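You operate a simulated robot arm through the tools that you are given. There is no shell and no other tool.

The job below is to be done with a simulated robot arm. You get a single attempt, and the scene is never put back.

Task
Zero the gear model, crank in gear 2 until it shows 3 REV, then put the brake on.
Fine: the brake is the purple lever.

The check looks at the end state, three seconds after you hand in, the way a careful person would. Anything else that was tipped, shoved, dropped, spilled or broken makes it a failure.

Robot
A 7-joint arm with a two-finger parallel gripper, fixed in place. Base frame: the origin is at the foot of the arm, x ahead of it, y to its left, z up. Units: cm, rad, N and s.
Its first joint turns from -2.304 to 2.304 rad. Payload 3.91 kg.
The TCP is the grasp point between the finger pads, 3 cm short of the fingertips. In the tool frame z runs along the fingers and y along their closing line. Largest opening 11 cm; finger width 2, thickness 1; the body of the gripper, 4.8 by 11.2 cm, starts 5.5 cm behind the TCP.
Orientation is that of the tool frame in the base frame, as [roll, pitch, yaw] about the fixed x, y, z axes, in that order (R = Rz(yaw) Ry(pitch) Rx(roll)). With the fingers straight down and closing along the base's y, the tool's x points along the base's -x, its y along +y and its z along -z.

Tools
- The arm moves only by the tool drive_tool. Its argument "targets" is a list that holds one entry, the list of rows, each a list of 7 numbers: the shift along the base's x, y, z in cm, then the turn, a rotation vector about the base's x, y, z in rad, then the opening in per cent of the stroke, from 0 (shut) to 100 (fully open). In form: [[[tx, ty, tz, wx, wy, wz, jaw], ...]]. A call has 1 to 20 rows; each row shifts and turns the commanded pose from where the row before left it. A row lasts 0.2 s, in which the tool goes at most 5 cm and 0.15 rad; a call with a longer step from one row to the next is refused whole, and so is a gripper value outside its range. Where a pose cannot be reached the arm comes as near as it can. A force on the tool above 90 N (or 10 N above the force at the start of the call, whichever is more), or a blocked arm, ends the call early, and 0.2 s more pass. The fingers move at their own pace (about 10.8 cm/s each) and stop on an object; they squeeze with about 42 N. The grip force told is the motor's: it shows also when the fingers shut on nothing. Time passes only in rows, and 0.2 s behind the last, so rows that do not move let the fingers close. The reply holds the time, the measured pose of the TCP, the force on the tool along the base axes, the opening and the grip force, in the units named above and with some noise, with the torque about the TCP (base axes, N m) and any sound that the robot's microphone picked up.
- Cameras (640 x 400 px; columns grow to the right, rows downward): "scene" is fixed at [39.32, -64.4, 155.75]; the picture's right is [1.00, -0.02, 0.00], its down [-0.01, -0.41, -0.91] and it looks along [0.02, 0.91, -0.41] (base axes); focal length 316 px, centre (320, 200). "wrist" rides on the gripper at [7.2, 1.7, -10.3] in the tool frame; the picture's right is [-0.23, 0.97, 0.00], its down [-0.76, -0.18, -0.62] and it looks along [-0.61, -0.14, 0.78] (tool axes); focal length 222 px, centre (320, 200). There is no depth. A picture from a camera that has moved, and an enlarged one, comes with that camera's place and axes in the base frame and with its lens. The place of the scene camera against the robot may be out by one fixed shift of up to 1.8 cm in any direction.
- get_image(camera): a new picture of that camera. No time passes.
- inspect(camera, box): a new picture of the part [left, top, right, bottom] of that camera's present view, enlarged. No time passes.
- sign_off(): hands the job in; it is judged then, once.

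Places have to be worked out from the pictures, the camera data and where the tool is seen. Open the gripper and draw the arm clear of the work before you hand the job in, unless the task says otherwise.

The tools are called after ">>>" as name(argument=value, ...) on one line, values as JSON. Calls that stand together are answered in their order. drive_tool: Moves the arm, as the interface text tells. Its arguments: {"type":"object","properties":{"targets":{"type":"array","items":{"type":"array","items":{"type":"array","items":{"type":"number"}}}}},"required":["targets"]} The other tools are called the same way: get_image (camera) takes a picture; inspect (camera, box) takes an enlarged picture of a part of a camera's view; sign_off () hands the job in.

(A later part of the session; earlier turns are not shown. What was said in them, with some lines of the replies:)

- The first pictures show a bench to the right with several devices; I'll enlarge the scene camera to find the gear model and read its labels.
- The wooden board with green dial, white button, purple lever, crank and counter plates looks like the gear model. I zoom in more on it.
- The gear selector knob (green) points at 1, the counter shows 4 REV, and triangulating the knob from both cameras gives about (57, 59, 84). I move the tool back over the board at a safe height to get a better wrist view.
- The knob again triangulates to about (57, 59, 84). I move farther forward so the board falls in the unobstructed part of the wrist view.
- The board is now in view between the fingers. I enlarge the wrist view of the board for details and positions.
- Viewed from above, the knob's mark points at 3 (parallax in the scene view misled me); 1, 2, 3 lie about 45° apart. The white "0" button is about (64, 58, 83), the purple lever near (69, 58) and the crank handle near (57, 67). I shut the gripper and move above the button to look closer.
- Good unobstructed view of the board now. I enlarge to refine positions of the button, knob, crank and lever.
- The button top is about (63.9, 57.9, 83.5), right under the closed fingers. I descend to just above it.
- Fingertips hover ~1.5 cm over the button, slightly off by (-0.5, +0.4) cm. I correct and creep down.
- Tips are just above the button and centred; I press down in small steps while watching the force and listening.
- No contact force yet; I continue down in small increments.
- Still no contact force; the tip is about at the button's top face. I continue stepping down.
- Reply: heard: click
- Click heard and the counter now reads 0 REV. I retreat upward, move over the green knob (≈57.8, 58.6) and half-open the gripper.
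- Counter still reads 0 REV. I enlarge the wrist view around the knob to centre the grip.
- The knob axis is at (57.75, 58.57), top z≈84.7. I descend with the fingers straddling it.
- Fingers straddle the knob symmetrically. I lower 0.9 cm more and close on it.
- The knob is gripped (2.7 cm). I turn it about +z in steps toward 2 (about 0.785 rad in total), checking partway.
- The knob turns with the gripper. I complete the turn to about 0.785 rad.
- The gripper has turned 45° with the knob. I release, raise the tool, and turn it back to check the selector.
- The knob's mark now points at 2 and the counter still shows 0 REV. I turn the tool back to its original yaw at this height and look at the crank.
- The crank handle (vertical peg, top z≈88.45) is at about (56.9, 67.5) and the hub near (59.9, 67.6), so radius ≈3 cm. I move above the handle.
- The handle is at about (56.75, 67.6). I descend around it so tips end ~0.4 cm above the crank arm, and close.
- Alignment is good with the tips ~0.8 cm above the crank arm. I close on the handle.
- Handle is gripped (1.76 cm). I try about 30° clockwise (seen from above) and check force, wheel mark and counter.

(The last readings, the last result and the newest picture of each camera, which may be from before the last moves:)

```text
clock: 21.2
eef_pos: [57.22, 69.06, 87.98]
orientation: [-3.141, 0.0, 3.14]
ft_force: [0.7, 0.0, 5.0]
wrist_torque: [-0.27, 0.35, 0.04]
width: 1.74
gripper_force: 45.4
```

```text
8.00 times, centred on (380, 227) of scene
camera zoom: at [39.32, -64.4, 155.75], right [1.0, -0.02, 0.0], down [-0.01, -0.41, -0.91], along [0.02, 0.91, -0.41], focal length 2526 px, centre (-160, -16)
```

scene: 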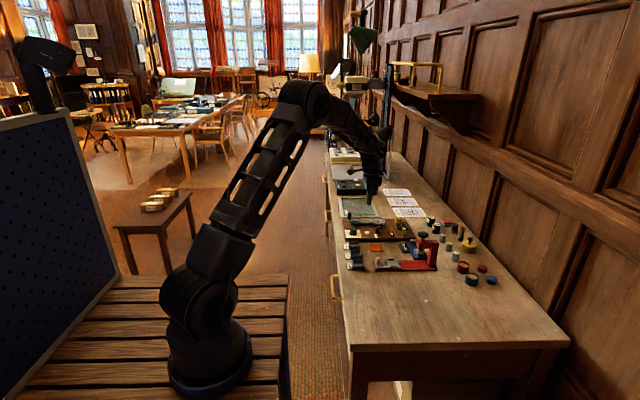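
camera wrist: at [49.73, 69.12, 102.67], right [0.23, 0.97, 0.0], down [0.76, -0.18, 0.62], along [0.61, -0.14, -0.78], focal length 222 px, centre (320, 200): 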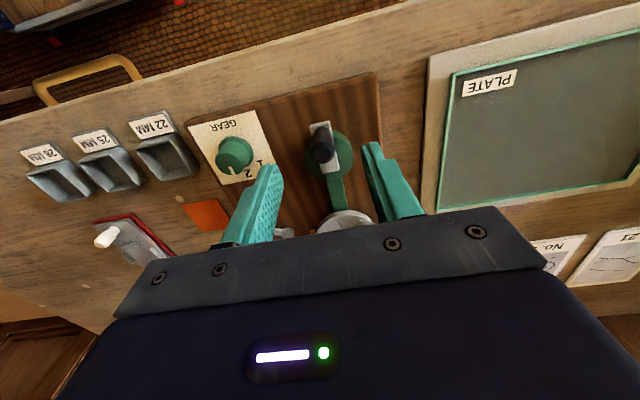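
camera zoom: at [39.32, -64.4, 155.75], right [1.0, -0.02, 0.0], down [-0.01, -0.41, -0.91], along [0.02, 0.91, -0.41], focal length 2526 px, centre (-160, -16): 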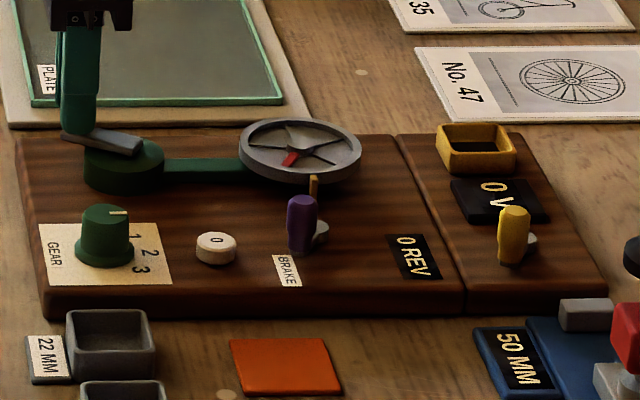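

The crank turns freely (brake is off) and the wheel's red mark moved clockwise too. I continue 60° more along the circle.

>>> drive_tool(targets=[[[0.3, 0.428, 0, 0, 0, 0, 10], [0.37, 0.37, 0, 0, 0, 0, 10], [0.428, 0.3, 0, 0, 0, 0, 10], [0.474, 0.221, 0, 0, 0, 0, 10], [0.505, 0.135, 0, 0, 0, 0, 10], [0.521, 0.046, 0, 0, 0, 0, 10], [0, 0, 0, 0, 0, 0, 10]]])

>>> inspect(camera="wrist", box=[220, 90, 420, 215])

>>> inspect(camera="scene", box=[340, 202, 420, 252])

```text
clock: 22.8
eef_pos: [59.81, 70.45, 88.02]
orientation: [-3.141, 0.0, -3.141]
ft_force: [1.1, 8.0, 2.5]
wrist_torque: [-0.24, 0.15, 0.02]
width: 1.74
gripper_force: 45.1
```

```text
3.20 times, centred on (320, 152) of wrist
camera zoom: at [52.55, 72.27, 98.34], right [0.23, 0.97, 0.0], down [0.76, -0.18, 0.62], along [0.61, -0.14, -0.78], focal length 711 px, centre (320, 352)
```

zoom: 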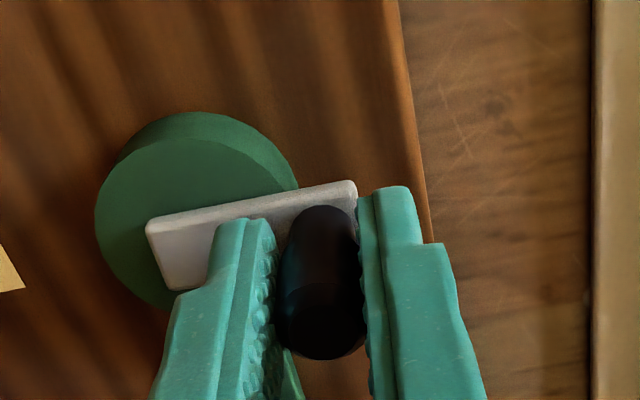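

```text
8.00 times, centred on (380, 227) of scene
camera zoom: at [39.32, -64.4, 155.75], right [1.0, -0.02, 0.0], down [-0.01, -0.41, -0.91], along [0.02, 0.91, -0.41], focal length 2526 px, centre (-160, -16)
```

zoom: 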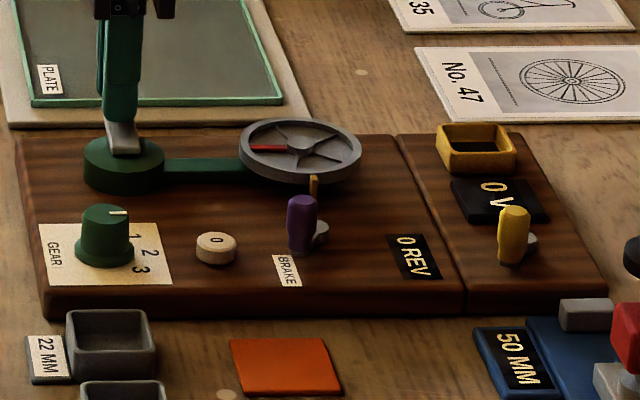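

The wheel turned about as much as the crank (~90°), forces stay small. I continue cranking clockwise another half turn.

>>> drive_tool(targets=[[[0.521, -0.046, 0, 0, 0, 0, 10], [0.505, -0.135, 0, 0, 0, 0, 10], [0.474, -0.221, 0, 0, 0, 0, 10], [0.428, -0.3, 0, 0, 0, 0, 10], [0.37, -0.37, 0, 0, 0, 0, 10], [0.3, -0.428, 0, 0, 0, 0, 10], [0.221, -0.474, 0, 0, 0, 0, 10], [0.135, -0.505, 0, 0, 0, 0, 10], [0.046, -0.521, 0, 0, 0, 0, 10], [0, 0, 0, 0, 0, 0, 10]]])

>>> inspect(camera="wrist", box=[220, 90, 420, 215])

>>> inspect(camera="scene", box=[340, 202, 420, 252])

```text
clock: 25.0
eef_pos: [62.82, 67.56, 87.98]
orientation: [3.141, 0.001, 3.141]
ft_force: [8.1, -0.2, 13.8]
wrist_torque: [-0.34, -0.41, -0.03]
width: 1.73
gripper_force: 44.9
```

```text
3.20 times, centred on (320, 152) of wrist
camera zoom: at [55.49, 69.26, 98.33], right [0.23, 0.97, 0.0], down [0.76, -0.18, 0.62], along [0.61, -0.14, -0.78], focal length 711 px, centre (320, 352)
```

zoom: 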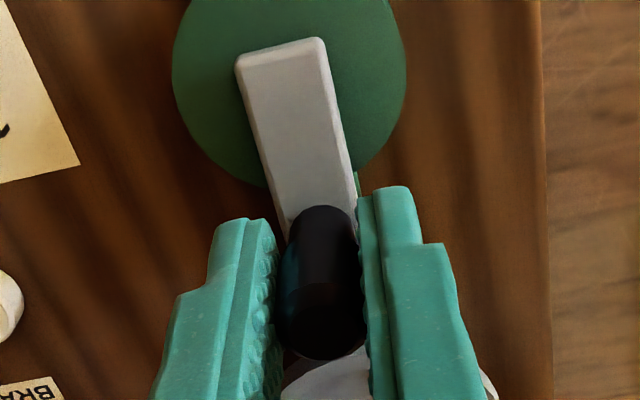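

```text
8.00 times, centred on (380, 227) of scene
camera zoom: at [39.32, -64.4, 155.75], right [1.0, -0.02, 0.0], down [-0.01, -0.41, -0.91], along [0.02, 0.91, -0.41], focal length 2526 px, centre (-160, -16)
```

zoom: 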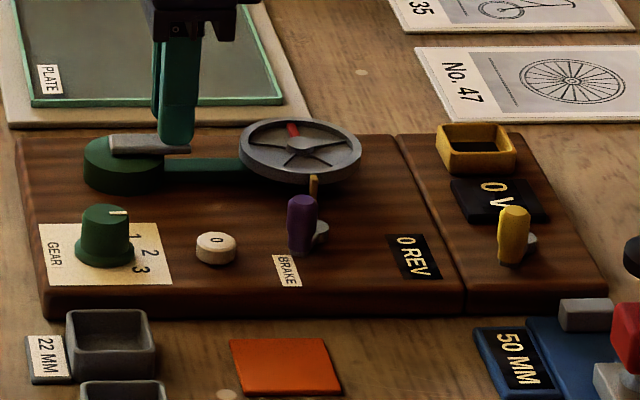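

Half a crank turn gives half a wheel turn; the small outward force suggests the true radius is ~3.08 cm. I continue with the slightly larger radius.

>>> drive_tool(targets=[[[0.113, -0.535, 0, 0, 0, 0, 10], [-0.139, -0.519, 0, 0, 0, 0, 10], [-0.227, -0.487, 0, 0, 0, 0, 10], [-0.308, -0.44, 0, 0, 0, 0, 10], [-0.38, -0.38, 0, 0, 0, 0, 10], [-0.44, -0.308, 0, 0, 0, 0, 10], [-0.487, -0.227, 0, 0, 0, 0, 10], [-0.519, -0.139, 0, 0, 0, 0, 10], [-0.535, -0.047, 0, 0, 0, 0, 10], [0, 0, 0, 0, 0, 0, 10]]])

>>> inspect(camera="wrist", box=[220, 90, 420, 215])

>>> inspect(camera="scene", box=[340, 202, 420, 252])

```text
clock: 27.2
eef_pos: [59.73, 64.55, 87.93]
orientation: [-3.141, -0.001, 3.141]
ft_force: [0.3, 7.3, 5.4]
wrist_torque: [0.38, -0.62, -0.01]
width: 1.73
gripper_force: 44.9
```

```text
3.20 times, centred on (320, 152) of wrist
camera zoom: at [52.53, 66.28, 98.32], right [0.23, 0.97, 0.0], down [0.76, -0.18, 0.62], along [0.61, -0.14, -0.78], focal length 711 px, centre (320, 352)
```

zoom: 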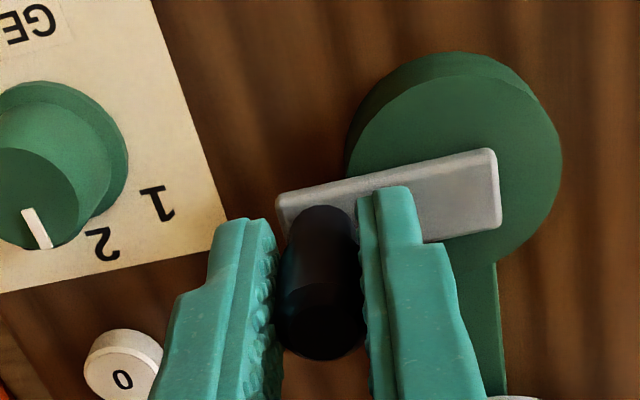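

```text
8.00 times, centred on (380, 227) of scene
camera zoom: at [39.32, -64.4, 155.75], right [1.0, -0.02, 0.0], down [-0.01, -0.41, -0.91], along [0.02, 0.91, -0.41], focal length 2526 px, centre (-160, -16)
```

zoom: 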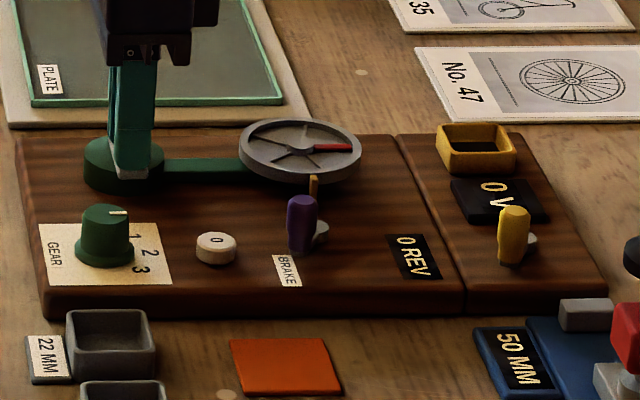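

0 REV still at ¾ turn, so it counts whole revolutions. I continue to complete the first turn.

>>> drive_tool(targets=[[[-0.528, 0.097, 0, 0, 0, 0, 10], [-0.512, 0.137, 0, 0, 0, 0, 10], [-0.48, 0.224, 0, 0, 0, 0, 10], [-0.434, 0.304, 0, 0, 0, 0, 10], [-0.375, 0.375, 0, 0, 0, 0, 10], [-0.304, 0.434, 0, 0, 0, 0, 10], [-0.224, 0.48, 0, 0, 0, 0, 10], [-0.137, 0.512, 0, 0, 0, 0, 10], [-0.047, 0.528, 0, 0, 0, 0, 10], [0, 0, 0, 0, 0, 0, 10]]])

>>> inspect(camera="wrist", box=[220, 90, 420, 215])

>>> inspect(camera="scene", box=[340, 202, 420, 252])

```text
clock: 29.4
eef_pos: [56.72, 67.64, 88.0]
orientation: [3.14, 0.0, -3.141]
ft_force: [-9.3, -0.7, -7.0]
wrist_torque: [0.31, 0.15, -0.04]
width: 1.72
gripper_force: 45.0
```

```text
3.20 times, centred on (320, 152) of wrist
camera zoom: at [49.5, 69.28, 98.33], right [0.23, 0.97, 0.0], down [0.76, -0.18, 0.62], along [0.61, -0.14, -0.78], focal length 711 px, centre (320, 352)
```

zoom: 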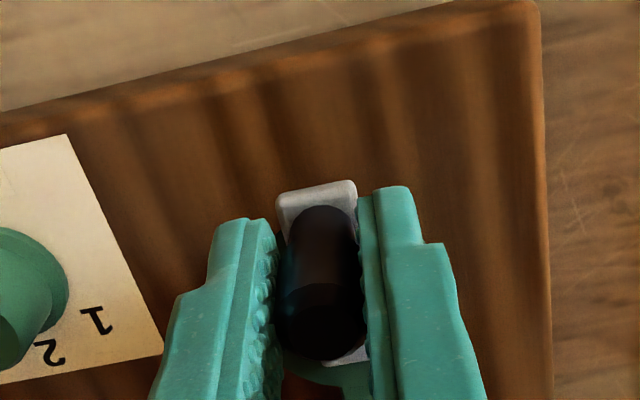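

```text
8.00 times, centred on (380, 227) of scene
camera zoom: at [39.32, -64.4, 155.75], right [1.0, -0.02, 0.0], down [-0.01, -0.41, -0.91], along [0.02, 0.91, -0.41], focal length 2526 px, centre (-160, -16)
```

zoom: 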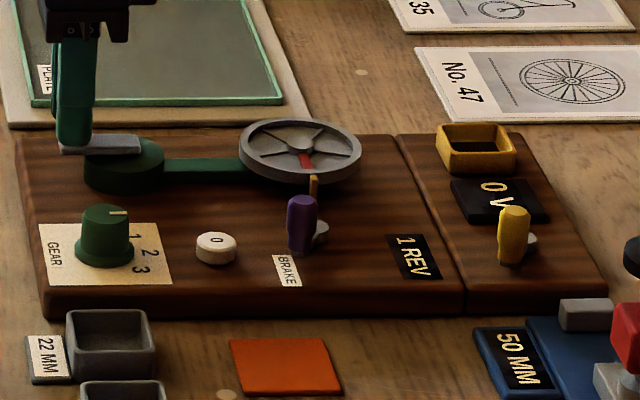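

The counter shows 1 REV after one full crank turn. I continue with the refined circle for the first half of turn two.

>>> drive_tool(targets=[[[-0.031, 0.602, 0, 0, 0, 0, 10], [0.137, 0.515, 0, 0, 0, 0, 10], [0.225, 0.484, 0, 0, 0, 0, 10], [0.306, 0.437, 0, 0, 0, 0, 10], [0.377, 0.377, 0, 0, 0, 0, 10], [0.437, 0.306, 0, 0, 0, 0, 10], [0.484, 0.225, 0, 0, 0, 0, 10], [0.515, 0.137, 0, 0, 0, 0, 10], [0.531, 0.047, 0, 0, 0, 0, 10], [0.531, -0.047, 0, 0, 0, 0, 10], [0.515, -0.137, 0, 0, 0, 0, 10], [0.484, -0.225, 0, 0, 0, 0, 10], [0.437, -0.306, 0, 0, 0, 0, 10], [0.377, -0.377, 0, 0, 0, 0, 10], [0.306, -0.437, 0, 0, 0, 0, 10], [0.225, -0.484, 0, 0, 0, 0, 10], [0.137, -0.515, 0, 0, 0, 0, 10], [0.047, -0.531, 0, 0, 0, 0, 10]]])

>>> inspect(camera="wrist", box=[220, 90, 420, 215])

>>> inspect(camera="scene", box=[340, 202, 420, 252])

```text
clock: 33.2
eef_pos: [62.65, 67.65, 88.09]
orientation: [-3.141, -0.002, -3.139]
ft_force: [-23.2, -1.6, -15.1]
wrist_torque: [-0.25, -0.03, -0.01]
width: 1.75
gripper_force: 44.7
```

```text
3.20 times, centred on (320, 152) of wrist
camera zoom: at [55.51, 69.4, 98.34], right [0.23, 0.97, 0.0], down [0.76, -0.18, 0.62], along [0.61, -0.14, -0.78], focal length 711 px, centre (320, 352)
```

zoom: 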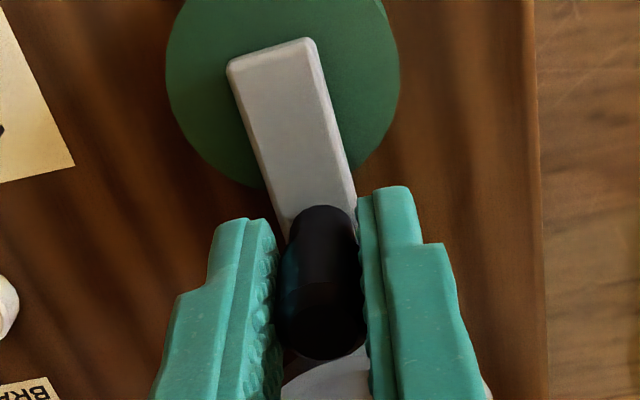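

```text
8.00 times, centred on (380, 227) of scene
camera zoom: at [39.32, -64.4, 155.75], right [1.0, -0.02, 0.0], down [-0.01, -0.41, -0.91], along [0.02, 0.91, -0.41], focal length 2526 px, centre (-160, -16)
```

zoom: 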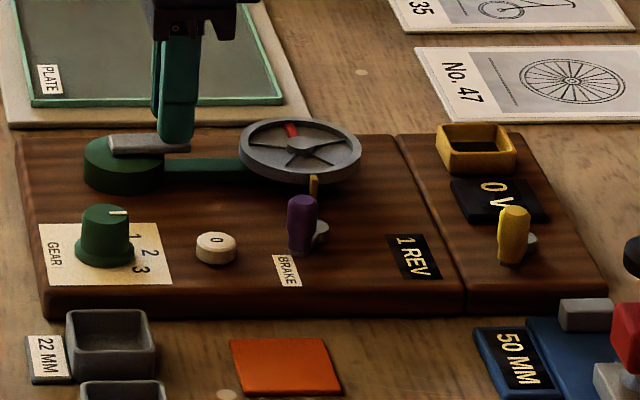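

Wheel is at 1.5 turns, and force shows the radius is nearer 3.02 cm. I correct the circle and complete the second turn.

>>> drive_tool(targets=[[[-0.091, -0.604, 0, 0, 0, 0, 10], [-0.136, -0.508, 0, 0, 0, 0, 10], [-0.222, -0.477, 0, 0, 0, 0, 10], [-0.302, -0.431, 0, 0, 0, 0, 10], [-0.372, -0.372, 0, 0, 0, 0, 10], [-0.431, -0.302, 0, 0, 0, 0, 10], [-0.477, -0.222, 0, 0, 0, 0, 10], [-0.508, -0.136, 0, 0, 0, 0, 10], [-0.524, -0.046, 0, 0, 0, 0, 10], [-0.524, 0.046, 0, 0, 0, 0, 10], [-0.508, 0.136, 0, 0, 0, 0, 10], [-0.477, 0.222, 0, 0, 0, 0, 10], [-0.431, 0.302, 0, 0, 0, 0, 10], [-0.372, 0.372, 0, 0, 0, 0, 10], [-0.302, 0.431, 0, 0, 0, 0, 10], [-0.222, 0.477, 0, 0, 0, 0, 10], [-0.136, 0.508, 0, 0, 0, 0, 10], [-0.046, 0.524, 0, 0, 0, 0, 10]]])

>>> inspect(camera="wrist", box=[220, 90, 420, 215])

>>> inspect(camera="scene", box=[340, 202, 420, 252])

```text
clock: 37.0
eef_pos: [56.79, 67.45, 88.02]
orientation: [3.141, 0.002, 3.141]
ft_force: [3.3, 0.0, 4.9]
wrist_torque: [-0.23, 0.41, -0.04]
width: 1.74
gripper_force: 45.2
```

```text
3.20 times, centred on (320, 152) of wrist
camera zoom: at [49.5, 69.23, 98.34], right [0.23, 0.97, 0.0], down [0.76, -0.18, 0.62], along [0.61, -0.14, -0.78], focal length 711 px, centre (320, 352)
```

zoom: 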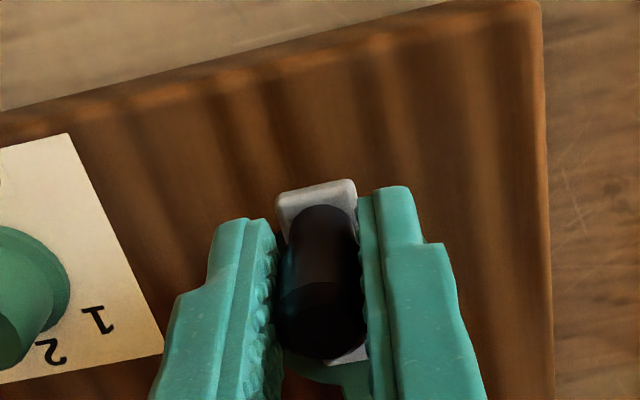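

```text
8.00 times, centred on (380, 227) of scene
camera zoom: at [39.32, -64.4, 155.75], right [1.0, -0.02, 0.0], down [-0.01, -0.41, -0.91], along [0.02, 0.91, -0.41], focal length 2526 px, centre (-160, -16)
```

zoom: 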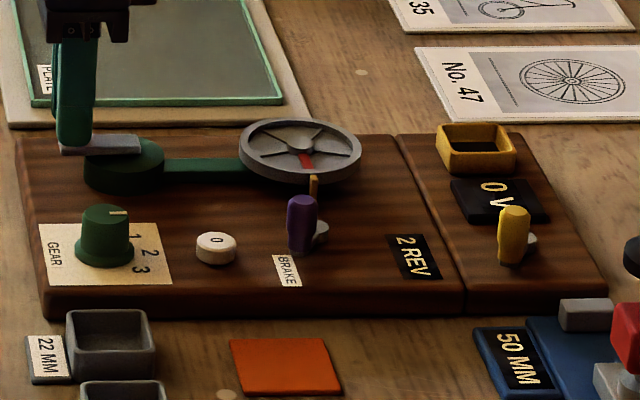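

2 REV shown. First half of the third turn next.

>>> drive_tool(targets=[[[0.046, 0.524, 0, 0, 0, 0, 10], [0.136, 0.508, 0, 0, 0, 0, 10], [0.222, 0.477, 0, 0, 0, 0, 10], [0.302, 0.431, 0, 0, 0, 0, 10], [0.372, 0.372, 0, 0, 0, 0, 10], [0.431, 0.302, 0, 0, 0, 0, 10], [0.477, 0.222, 0, 0, 0, 0, 10], [0.508, 0.136, 0, 0, 0, 0, 10], [0.524, 0.046, 0, 0, 0, 0, 10], [0.524, -0.046, 0, 0, 0, 0, 10], [0.508, -0.136, 0, 0, 0, 0, 10], [0.477, -0.222, 0, 0, 0, 0, 10], [0.431, -0.302, 0, 0, 0, 0, 10], [0.372, -0.372, 0, 0, 0, 0, 10], [0.302, -0.431, 0, 0, 0, 0, 10], [0.222, -0.477, 0, 0, 0, 0, 10], [0.136, -0.508, 0, 0, 0, 0, 10], [0.046, -0.524, 0, 0, 0, 0, 10]]])

>>> inspect(camera="scene", box=[340, 202, 420, 252])

```text
clock: 40.8
eef_pos: [62.75, 67.51, 88.11]
orientation: [-3.141, 0.0, -3.139]
ft_force: [-8.9, -0.4, 2.5]
wrist_torque: [-0.28, -0.61, -0.01]
width: 1.74
gripper_force: 44.9
```

```text
8.00 times, centred on (380, 227) of scene
camera zoom: at [39.32, -64.4, 155.75], right [1.0, -0.02, 0.0], down [-0.01, -0.41, -0.91], along [0.02, 0.91, -0.41], focal length 2526 px, centre (-160, -16)
```

zoom: 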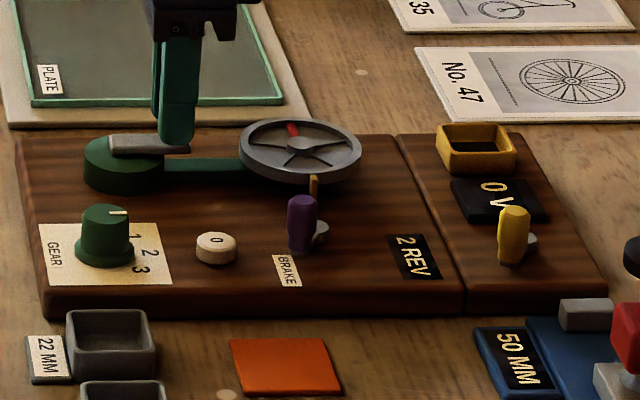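

At 2.5 turns. I continue to about 20° short of three turns, then check.

>>> drive_tool(targets=[[[-0.046, -0.524, 0, 0, 0, 0, 10], [-0.136, -0.508, 0, 0, 0, 0, 10], [-0.222, -0.477, 0, 0, 0, 0, 10], [-0.302, -0.431, 0, 0, 0, 0, 10], [-0.372, -0.372, 0, 0, 0, 0, 10], [-0.431, -0.302, 0, 0, 0, 0, 10], [-0.477, -0.222, 0, 0, 0, 0, 10], [-0.508, -0.136, 0, 0, 0, 0, 10], [-0.524, -0.046, 0, 0, 0, 0, 10], [-0.524, 0.046, 0, 0, 0, 0, 10], [-0.508, 0.136, 0, 0, 0, 0, 10], [-0.477, 0.222, 0, 0, 0, 0, 10], [-0.431, 0.302, 0, 0, 0, 0, 10], [-0.372, 0.372, 0, 0, 0, 0, 10], [-0.302, 0.431, 0, 0, 0, 0, 10], [-0.222, 0.477, 0, 0, 0, 0, 10]]])

>>> inspect(camera="scene", box=[340, 202, 420, 252])

```text
clock: 44.2
eef_pos: [56.94, 66.33, 88.01]
orientation: [3.141, 0.0, 3.14]
ft_force: [8.1, 3.4, 10.1]
wrist_torque: [-0.24, 0.44, 0.03]
width: 1.76
gripper_force: 44.6
```

```text
8.00 times, centred on (380, 227) of scene
camera zoom: at [39.32, -64.4, 155.75], right [1.0, -0.02, 0.0], down [-0.01, -0.41, -0.91], along [0.02, 0.91, -0.41], focal length 2526 px, centre (-160, -16)
```

zoom: 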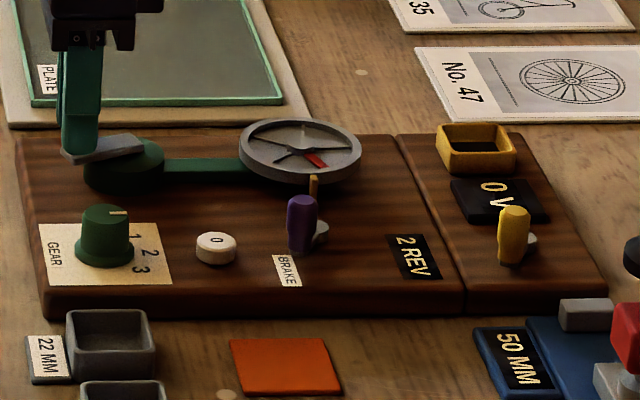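

Still 2 REV with ~20° left. I crank the last 20°.

>>> drive_tool(targets=[[[-0.136, 0.508, 0, 0, 0, 0, 10], [-0.046, 0.524, 0, 0, 0, 0, 10], [0, 0, 0, 0, 0, 0, 10]]])

>>> inspect(camera="scene", box=[340, 202, 420, 252])

>>> inspect(camera="scene", box=[360, 212, 400, 237])

```text
clock: 45.0
eef_pos: [56.73, 67.59, 88.22]
orientation: [3.141, -0.001, 3.141]
ft_force: [4.5, -0.5, 4.8]
wrist_torque: [0.28, -0.2, -0.02]
width: 1.75
gripper_force: 45.4
```

```text
8.00 times, centred on (380, 227) of scene
camera zoom: at [39.32, -64.4, 155.75], right [1.0, -0.02, 0.0], down [-0.01, -0.41, -0.91], along [0.02, 0.91, -0.41], focal length 2526 px, centre (-160, -16)
```

zoom: 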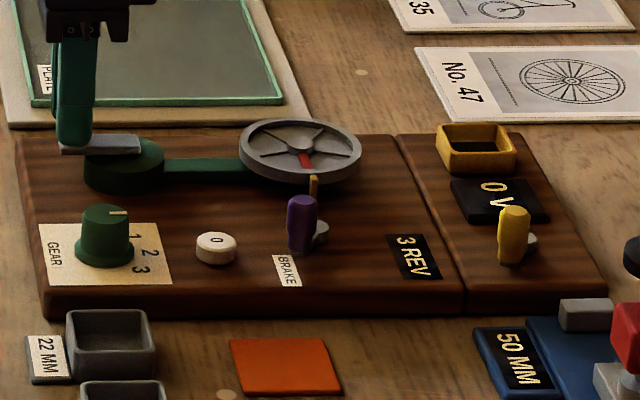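

```text
16.00 times, centred on (380, 224) of scene
camera zoom: at [39.32, -64.4, 155.75], right [1.0, -0.02, 0.0], down [-0.01, -0.41, -0.91], along [0.02, 0.91, -0.41], focal length 5052 px, centre (-640, -192)
```

zoom: 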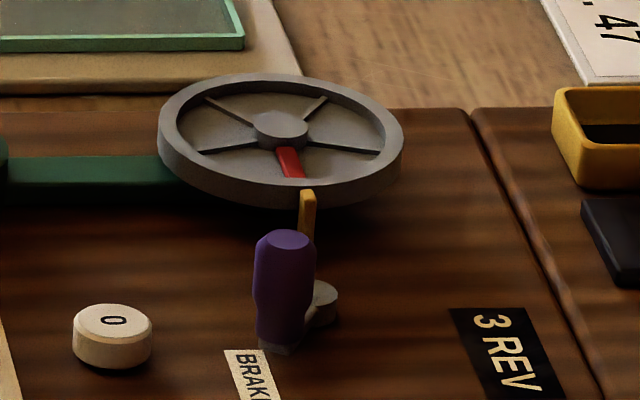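

3 REV is displayed with the mark at the pointer. I nudge ~3° further for margin, then release the handle gently and check the counter.

>>> drive_tool(targets=[[[0, 0.15, 0, 0, 0, 0, 10], [0, 0, 0, 0, 0, 0, 10], [0, 0, 0, 0, 0, 0, 25], [0, 0, 0, 0, 0, 0, 45], [0, 0, 0, 0, 0, 0, 45]]])

>>> inspect(camera="scene", box=[340, 202, 420, 252])

>>> inspect(camera="wrist", box=[220, 90, 420, 215])

```text
clock: 46.2
eef_pos: [56.71, 67.7, 87.98]
orientation: [3.141, -0.001, -3.141]
ft_force: [0.5, -0.7, 0.0]
wrist_torque: [-0.01, 0.0, 0.01]
width: 4.94
gripper_force: 0.2
```

```text
8.00 times, centred on (380, 227) of scene
camera zoom: at [39.32, -64.4, 155.75], right [1.0, -0.02, 0.0], down [-0.01, -0.41, -0.91], along [0.02, 0.91, -0.41], focal length 2526 px, centre (-160, -16)
```

zoom: 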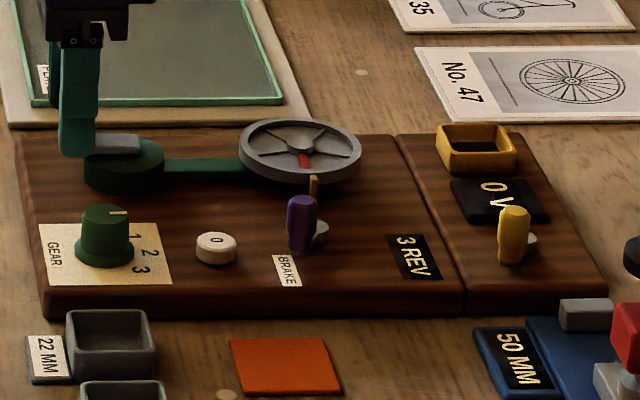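

```text
3.20 times, centred on (320, 152) of wrist
camera zoom: at [49.49, 69.45, 98.34], right [0.23, 0.97, 0.0], down [0.76, -0.18, 0.62], along [0.61, -0.14, -0.78], focal length 711 px, centre (320, 352)
```

zoom: 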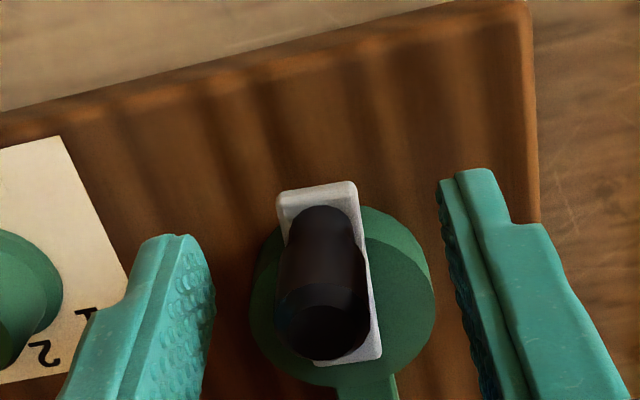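

The counter holds at 3 REV with the handle free. I rise straight up and move to where the purple lever can be viewed closely.

>>> drive_tool(targets=[[[0, 0, 3, 0, 0, 0, 45], [0, 0, 4, 0, 0, 0, 45], [0, 0, 3, 0, 0, 0, 45], [2, -3, 0, 0, 0, 0, 45], [2, -3, 0, 0, 0, 0, 45], [2, -2.5, 0, 0, 0, 0, 45], [0, 0, 0, 0, 0, 0, 45]]])

>>> get_image(camera="wrist")

>>> inspect(camera="wrist", box=[260, 80, 420, 180])

>>> inspect(camera="scene", box=[365, 217, 397, 237])

```text
clock: 47.8
eef_pos: [62.76, 58.98, 98.05]
orientation: [-3.142, 0.0, -3.141]
ft_force: [-0.9, 0.0, -0.3]
wrist_torque: [0.01, 0.02, 0.01]
width: 4.93
gripper_force: 0.0
```

```text
taken
camera wrist: at [55.51, 60.78, 108.42], right [0.23, 0.97, 0.0], down [0.76, -0.18, 0.62], along [0.61, -0.14, -0.78], focal length 222 px, centre (320, 200)
```

wrist: 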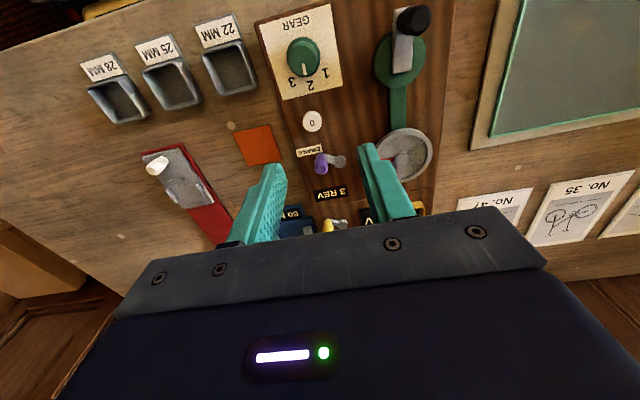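

```text
4.00 times, centred on (340, 130) of wrist
camera zoom: at [55.51, 60.78, 108.42], right [0.23, 0.97, 0.0], down [0.76, -0.18, 0.62], along [0.61, -0.14, -0.78], focal length 888 px, centre (240, 480)
```

zoom: 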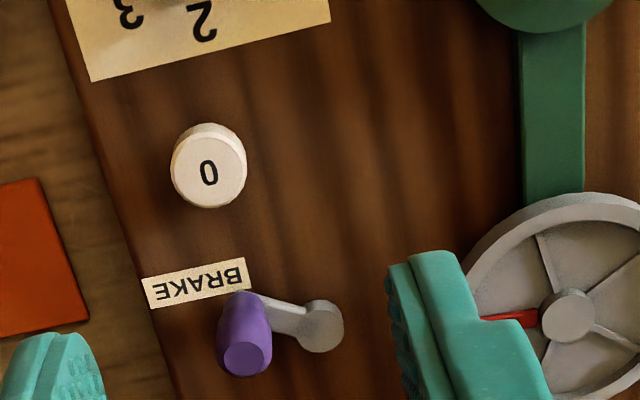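

```text
16.00 times, centred on (381, 227) of scene
camera zoom: at [39.32, -64.4, 155.75], right [1.0, -0.02, 0.0], down [-0.01, -0.41, -0.91], along [0.02, 0.91, -0.41], focal length 5052 px, centre (-656, -232)
```

zoom: 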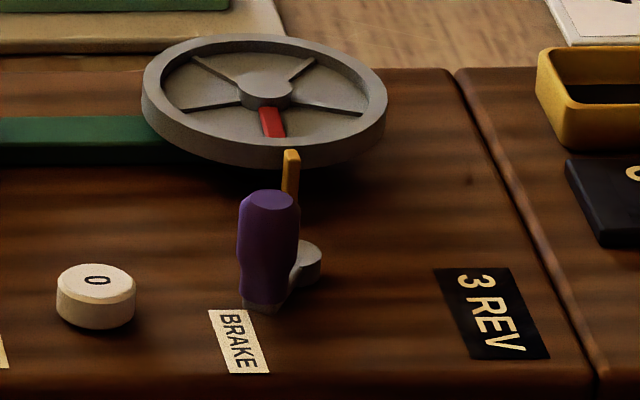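

The lever's peg stands at about (68.8, 57.8), z≈83–85.5, its pivot at (70.1, 60.1), so the arm points back toward me (about −120°). I'll shut the fingers, lower them on the −x side of the peg, and push it in +x.

>>> drive_tool(targets=[[[1.8, -0.8, 0, 0, 0, 0, 0], [1.5, -0.8, 0, 0, 0, 0, 0], [0, 0, -3, 0, 0, 0, 0], [0, 0, -3, 0, 0, 0, 0], [0, 0, -2, 0, 0, 0, 0], [0, 0, -1, 0, 0, 0, 0], [0, 0, 0, 0, 0, 0, 0]]])

>>> inspect(camera="wrist", box=[220, 90, 420, 215])

>>> inspect(camera="scene", box=[340, 202, 420, 252])

```text
clock: 49.4
eef_pos: [65.87, 57.47, 89.17]
orientation: [3.141, 0.001, -3.141]
ft_force: [-0.6, 0.1, -0.4]
wrist_torque: [0.02, 0.0, 0.03]
width: 0.01
gripper_force: 37.1
```

```text
3.20 times, centred on (320, 152) of wrist
camera zoom: at [58.69, 59.24, 99.51], right [0.23, 0.97, 0.0], down [0.76, -0.18, 0.62], along [0.61, -0.14, -0.78], focal length 711 px, centre (320, 352)
```

zoom: 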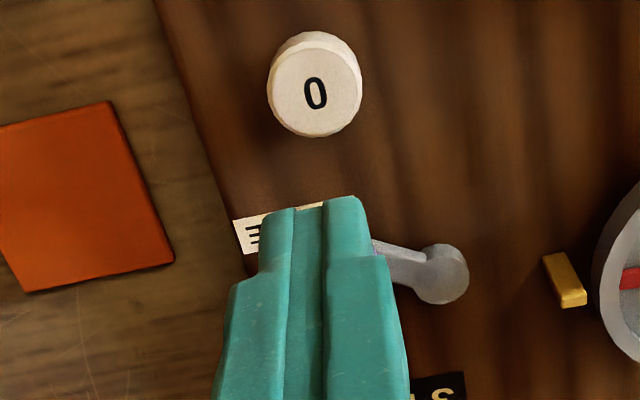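

```text
8.00 times, centred on (380, 227) of scene
camera zoom: at [39.32, -64.4, 155.75], right [1.0, -0.02, 0.0], down [-0.01, -0.41, -0.91], along [0.02, 0.91, -0.41], focal length 2526 px, centre (-160, -16)
```

zoom: 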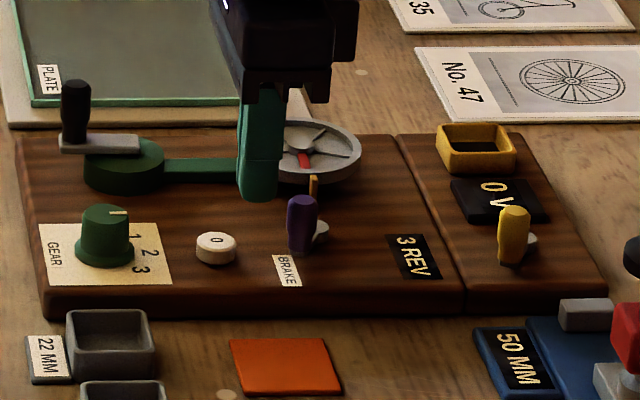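

Fingers are between button and peg. I shift +0.4 cm in x and lower to tip z≈83.5.

>>> drive_tool(targets=[[[0.4, 0, 0, 0, 0, 0, 0], [0, 0, -1.5, 0, 0, 0, 0], [0, 0, -1.1, 0, 0, 0, 0], [0, 0, 0, 0, 0, 0, 0]]])

>>> inspect(camera="scene", box=[360, 212, 400, 237])

>>> inspect(camera="wrist", box=[220, 90, 420, 215])

```text
clock: 50.4
eef_pos: [66.53, 57.61, 86.65]
orientation: [3.141, 0.001, -3.14]
ft_force: [-0.2, -0.5, 0.3]
wrist_torque: [0.01, 0.0, 0.02]
width: 0.0
gripper_force: 38.1
```

```text
16.00 times, centred on (380, 224) of scene
camera zoom: at [39.32, -64.4, 155.75], right [1.0, -0.02, 0.0], down [-0.01, -0.41, -0.91], along [0.02, 0.91, -0.41], focal length 5052 px, centre (-640, -192)
```

zoom: 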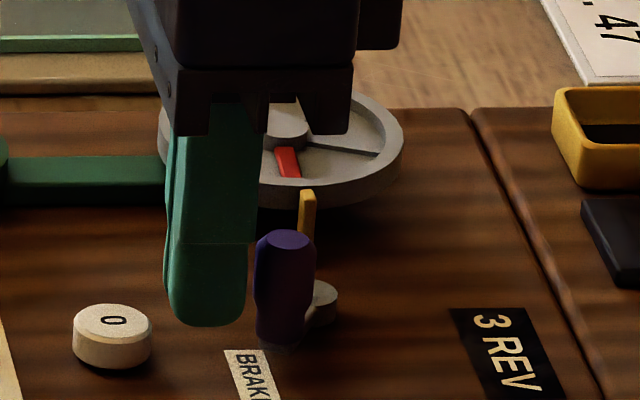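

```text
3.20 times, centred on (320, 152) of wrist
camera zoom: at [59.18, 59.34, 96.86], right [0.23, 0.97, 0.0], down [0.76, -0.18, 0.62], along [0.61, -0.14, -0.78], focal length 711 px, centre (320, 352)
```

zoom: 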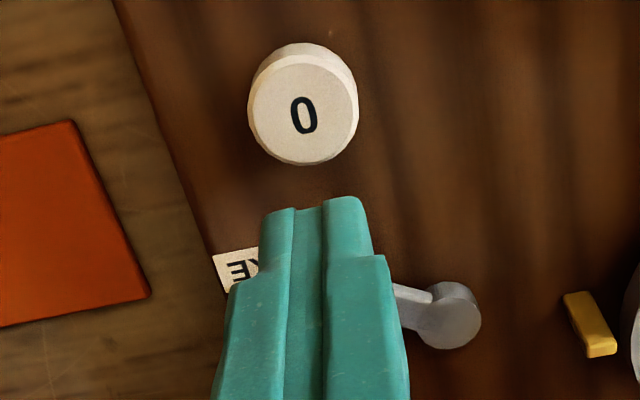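

The finger is beside the peg at mid-height. I push in +x gradually.

>>> drive_tool(targets=[[[0.3, 0, 0, 0, 0, 0, 0], [0.3, 0, 0, 0, 0, 0, 0], [0.3, 0, 0, 0, 0, 0, 0], [0.3, 0, 0, 0, 0, 0, 0]]])

>>> inspect(camera="scene", box=[360, 212, 400, 237])

```text
clock: 51.4
eef_pos: [67.75, 57.55, 86.45]
orientation: [3.142, -0.001, 3.141]
ft_force: [-0.4, -0.2, 0.5]
wrist_torque: [0.03, -0.01, 0.01]
width: 0.0
gripper_force: 37.1
```

```text
16.00 times, centred on (380, 224) of scene
camera zoom: at [39.32, -64.4, 155.75], right [1.0, -0.02, 0.0], down [-0.01, -0.41, -0.91], along [0.02, 0.91, -0.41], focal length 5052 px, centre (-640, -192)
```

zoom: 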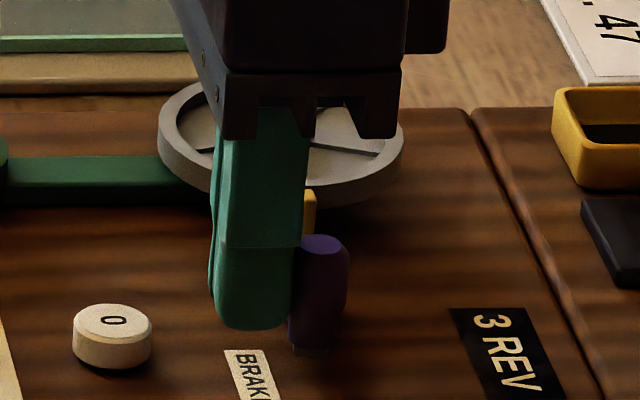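

The lever swings freely with the push. I continue in +x, watching for a stop.

>>> drive_tool(targets=[[[0.3, 0, 0, 0, 0, 0, 0], [0.3, 0, 0, 0, 0, 0, 0], [0.3, 0, 0, 0, 0, 0, 0]]])

>>> inspect(camera="scene", box=[360, 212, 400, 237])

>>> inspect(camera="wrist", box=[220, 90, 420, 215])

```text
clock: 52.2
eef_pos: [68.52, 57.58, 86.46]
orientation: [-3.141, 0.0, -3.14]
ft_force: [-0.5, -0.8, 0.7]
wrist_torque: [-0.02, -0.01, 0.0]
width: 0.0
gripper_force: 37.7
```

```text
16.00 times, centred on (380, 224) of scene
camera zoom: at [39.32, -64.4, 155.75], right [1.0, -0.02, 0.0], down [-0.01, -0.41, -0.91], along [0.02, 0.91, -0.41], focal length 5052 px, centre (-640, -192)
```

zoom: 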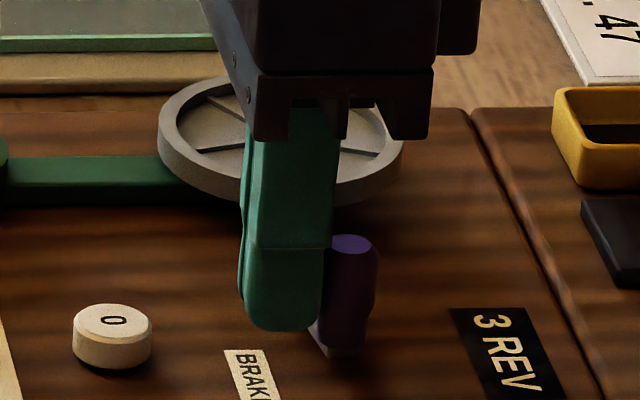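

```text
3.20 times, centred on (320, 152) of wrist
camera zoom: at [61.28, 59.26, 96.72], right [0.23, 0.97, 0.0], down [0.76, -0.18, 0.62], along [0.61, -0.14, -0.78], focal length 711 px, centre (320, 352)
```

zoom: 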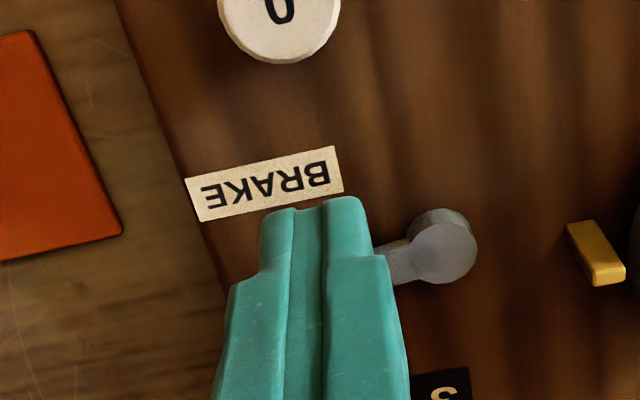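

Lever now past centre, still little force. I continue pushing in +x.

>>> drive_tool(targets=[[[0.3, 0, 0, 0, 0, 0, 0], [0.3, 0, 0, 0, 0, 0, 0], [0.2, 0, 0, 0, 0, 0, 0]]])

>>> inspect(camera="scene", box=[360, 212, 400, 237])

>>> inspect(camera="wrist", box=[220, 90, 420, 215])

```text
clock: 53.0
eef_pos: [69.41, 57.59, 86.4]
orientation: [-3.142, 0.0, -3.142]
ft_force: [-0.4, 1.3, -0.2]
wrist_torque: [0.01, -0.02, 0.0]
width: 0.0
gripper_force: 37.7
```

```text
16.00 times, centred on (380, 224) of scene
camera zoom: at [39.32, -64.4, 155.75], right [1.0, -0.02, 0.0], down [-0.01, -0.41, -0.91], along [0.02, 0.91, -0.41], focal length 5052 px, centre (-640, -192)
```

zoom: 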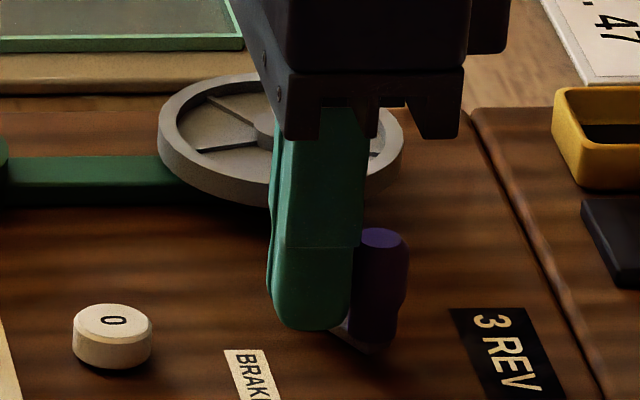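

```text
3.20 times, centred on (320, 152) of wrist
camera zoom: at [62.11, 59.35, 96.7], right [0.23, 0.97, 0.0], down [0.76, -0.18, 0.62], along [0.61, -0.14, -0.78], focal length 711 px, centre (320, 352)
```

zoom: 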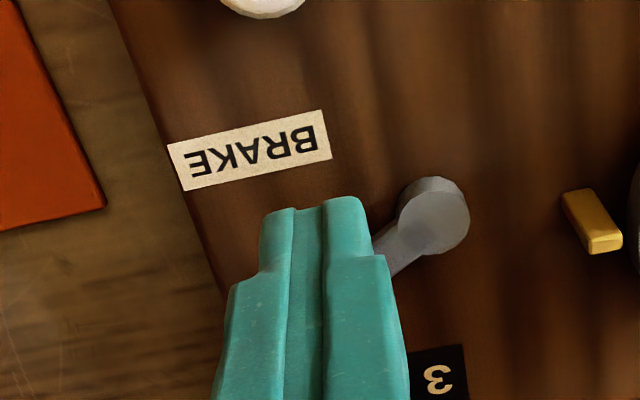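

The lever is at about −57° and no stop yet. I continue in smaller steps.

>>> drive_tool(targets=[[[0.2, 0, 0, 0, 0, 0, 0], [0.2, 0, 0, 0, 0, 0, 0]]])

>>> inspect(camera="scene", box=[360, 212, 400, 237])

```text
clock: 53.6
eef_pos: [69.41, 57.64, 86.31]
orientation: [-3.139, -0.003, -3.14]
ft_force: [-25.6, -8.7, 2.9]
wrist_torque: [-0.27, 0.32, -0.05]
width: 0.03
gripper_force: 37.4
```

```text
16.00 times, centred on (380, 224) of scene
camera zoom: at [39.32, -64.4, 155.75], right [1.0, -0.02, 0.0], down [-0.01, -0.41, -0.91], along [0.02, 0.91, -0.41], focal length 5052 px, centre (-640, -192)
```

zoom: 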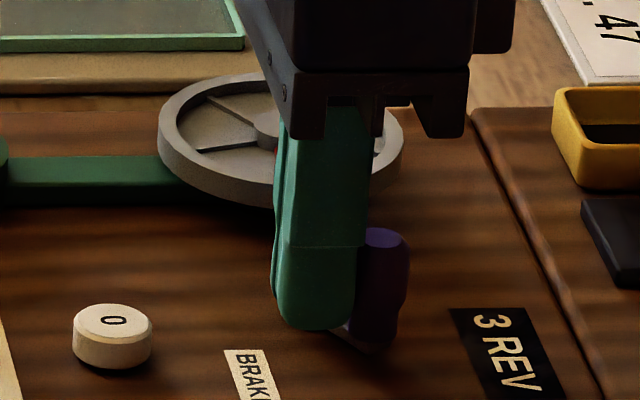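

Force rose to −26 N with no further motion: the lever is at its end stop (the other position, i.e. brake on). I back off in −x and lift away, then check.

>>> drive_tool(targets=[[[-0.5, 0, 0, 0, 0, 0, 0], [-0.5, 0, 0, 0, 0, 0, 0], [-0.5, 0, 0.5, 0, 0, 0, 0], [0, 0, 3, 0, 0, 0, 0], [0, 0, 4, 0, 0, 0, 0], [0, 0, 4, 0, 0, 0, 0], [0, 0, 0, 0, 0, 0, 0]]])

>>> get_image(camera="wrist")

>>> inspect(camera="wrist", box=[240, 30, 432, 150])

>>> inspect(camera="scene", box=[340, 202, 420, 252])

```text
clock: 55.2
eef_pos: [68.11, 57.65, 97.86]
orientation: [3.14, -0.001, -3.141]
ft_force: [-0.2, -0.6, -0.4]
wrist_torque: [0.04, -0.01, -0.01]
width: 0.01
gripper_force: 37.9
```

```text
taken
camera wrist: at [60.84, 59.34, 108.23], right [0.23, 0.97, 0.0], down [0.76, -0.18, 0.62], along [0.61, -0.14, -0.78], focal length 222 px, centre (320, 200)
```

wrist: 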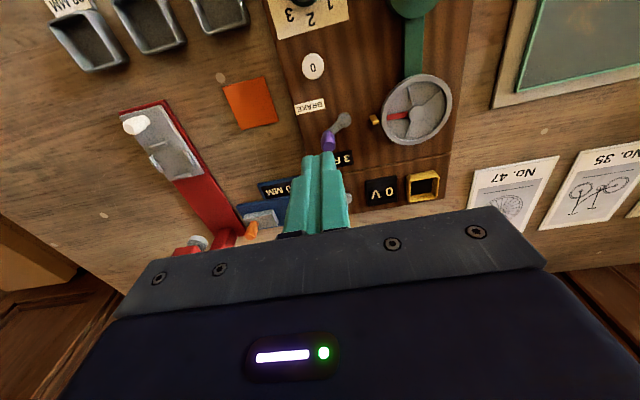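

```text
3.33 times, centred on (336, 90) of wrist
camera zoom: at [60.84, 59.34, 108.23], right [0.23, 0.97, 0.0], down [0.76, -0.18, 0.62], along [0.61, -0.14, -0.78], focal length 740 px, centre (267, 567)
```

zoom: 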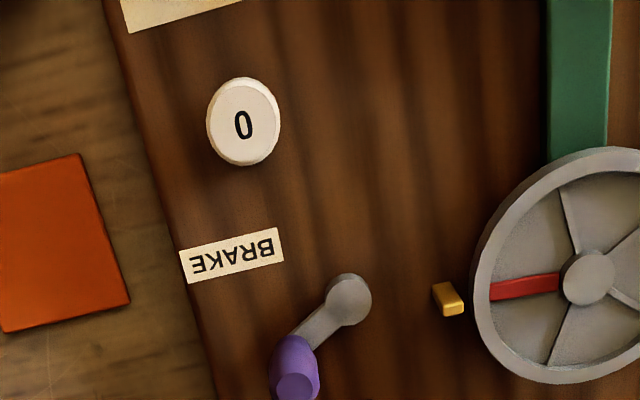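

```text
8.00 times, centred on (380, 227) of scene
camera zoom: at [39.32, -64.4, 155.75], right [1.0, -0.02, 0.0], down [-0.01, -0.41, -0.91], along [0.02, 0.91, -0.41], focal length 2526 px, centre (-160, -16)
```

zoom: 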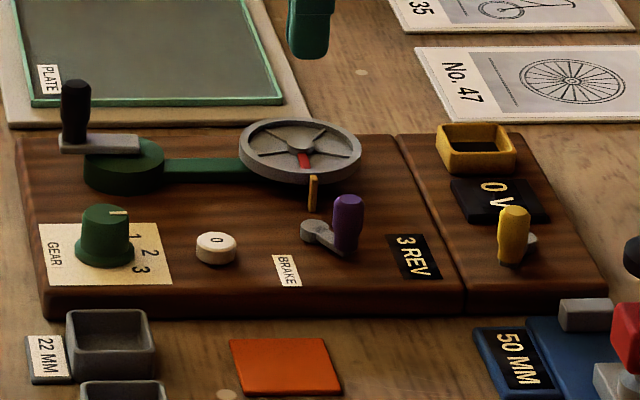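

The lever now rests at the mirrored position (~−59°), the counter shows 3 REV and the gear mark is at 2. I open the gripper, rise and withdraw the arm clear of the bench.

>>> drive_tool(targets=[[[0, 0, 4, 0, 0, 0, 0], [0, 0, 4, 0, 0, 0, 50], [0, 0, 4, 0, 0, 0, 100], [-4, 1, 0, 0, 0, 0, 100], [-4, 1, 0, 0, 0, 0, 100], [-4, 1, 0, 0, 0, 0, 100], [-4, 1, 0, 0, 0, 0, 100], [-4, 1, 0, 0, 0, 0, 100], [-4, 1, 0, 0, 0, 0, 100], [-4, 0.5, 0, 0, 0, 0, 100], [-4, 0.5, 0, 0, 0, 0, 100], [-4, 0, 0, 0, 0, 0, 100], [0, 0, 0, 0, 0, 0, 100]]])

>>> get_image(camera="scene")

>>> inspect(camera="scene", box=[340, 202, 420, 252])

>>> inspect(camera="scene", box=[320, 200, 520, 325])

```text
clock: 58.0
eef_pos: [32.06, 64.39, 109.88]
orientation: [3.141, 0.0, -3.141]
ft_force: [0.1, 0.7, 0.1]
wrist_torque: [0.01, 0.01, 0.0]
width: 11.01
gripper_force: 0.1
```

```text
taken
```

scene: 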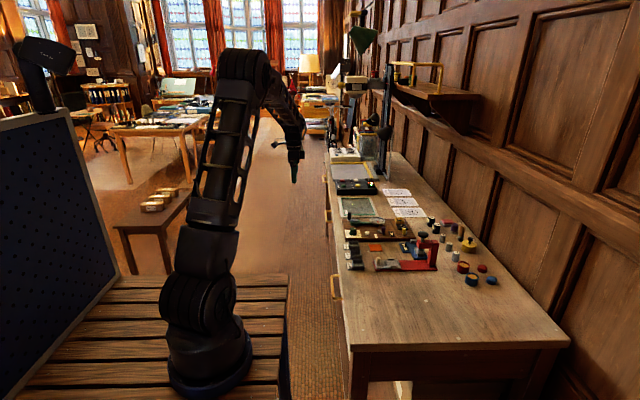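

```text
8.00 times, centred on (380, 227) of scene
camera zoom: at [39.32, -64.4, 155.75], right [1.0, -0.02, 0.0], down [-0.01, -0.41, -0.91], along [0.02, 0.91, -0.41], focal length 2526 px, centre (-160, -16)
```

zoom: 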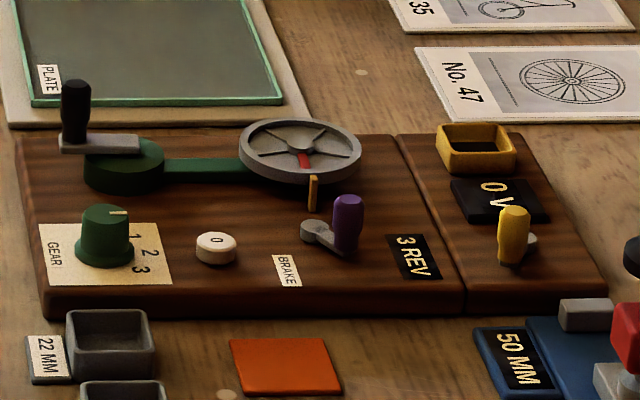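

```text
3.20 times, centred on (420, 262) of scene
camera zoom: at [39.32, -64.4, 155.75], right [1.0, -0.02, 0.0], down [-0.01, -0.41, -0.91], along [0.02, 0.91, -0.41], focal length 1010 px, centre (0, 0)
```

zoom: 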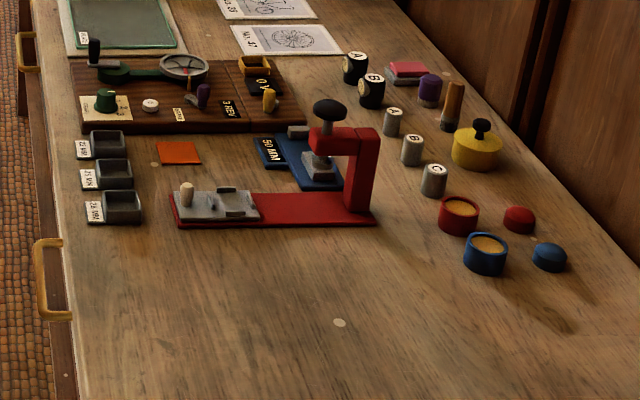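

Everything else on the bench is where it was. The model shows 3 REV in gear 2 with the brake lever thrown, and the arm is clear with the gripper open, so I hand in.

>>> sign_off()

```text
The job is handed in.
```

The gear model was zeroed, cranked in gear 2 until it showed 3 REV, and the purple brake lever was put over. I then handed the job in.

- **Zero:** I pressed the white "0" button. It clicked, and the counter went from 4 REV to 0 REV.
- **Gear:** The selector was on 3, so I turned it to 2. The mark lines up with the 2 on the plate.
- **Crank:** I turned the crank three full turns clockwise. The counter held at 3 REV after I let go of the handle.
- **Brake:** I pushed the lever from its starting position to its other end stop, and it stayed there. The levers have no on/off markings. I took this position as "on" because the crank turned freely with the lever where it started. I did not test the brake by pushing the crank against it.

In the final pictures nothing else on the bench had been moved or tipped. The gripper is open and the arm is clear of the work.
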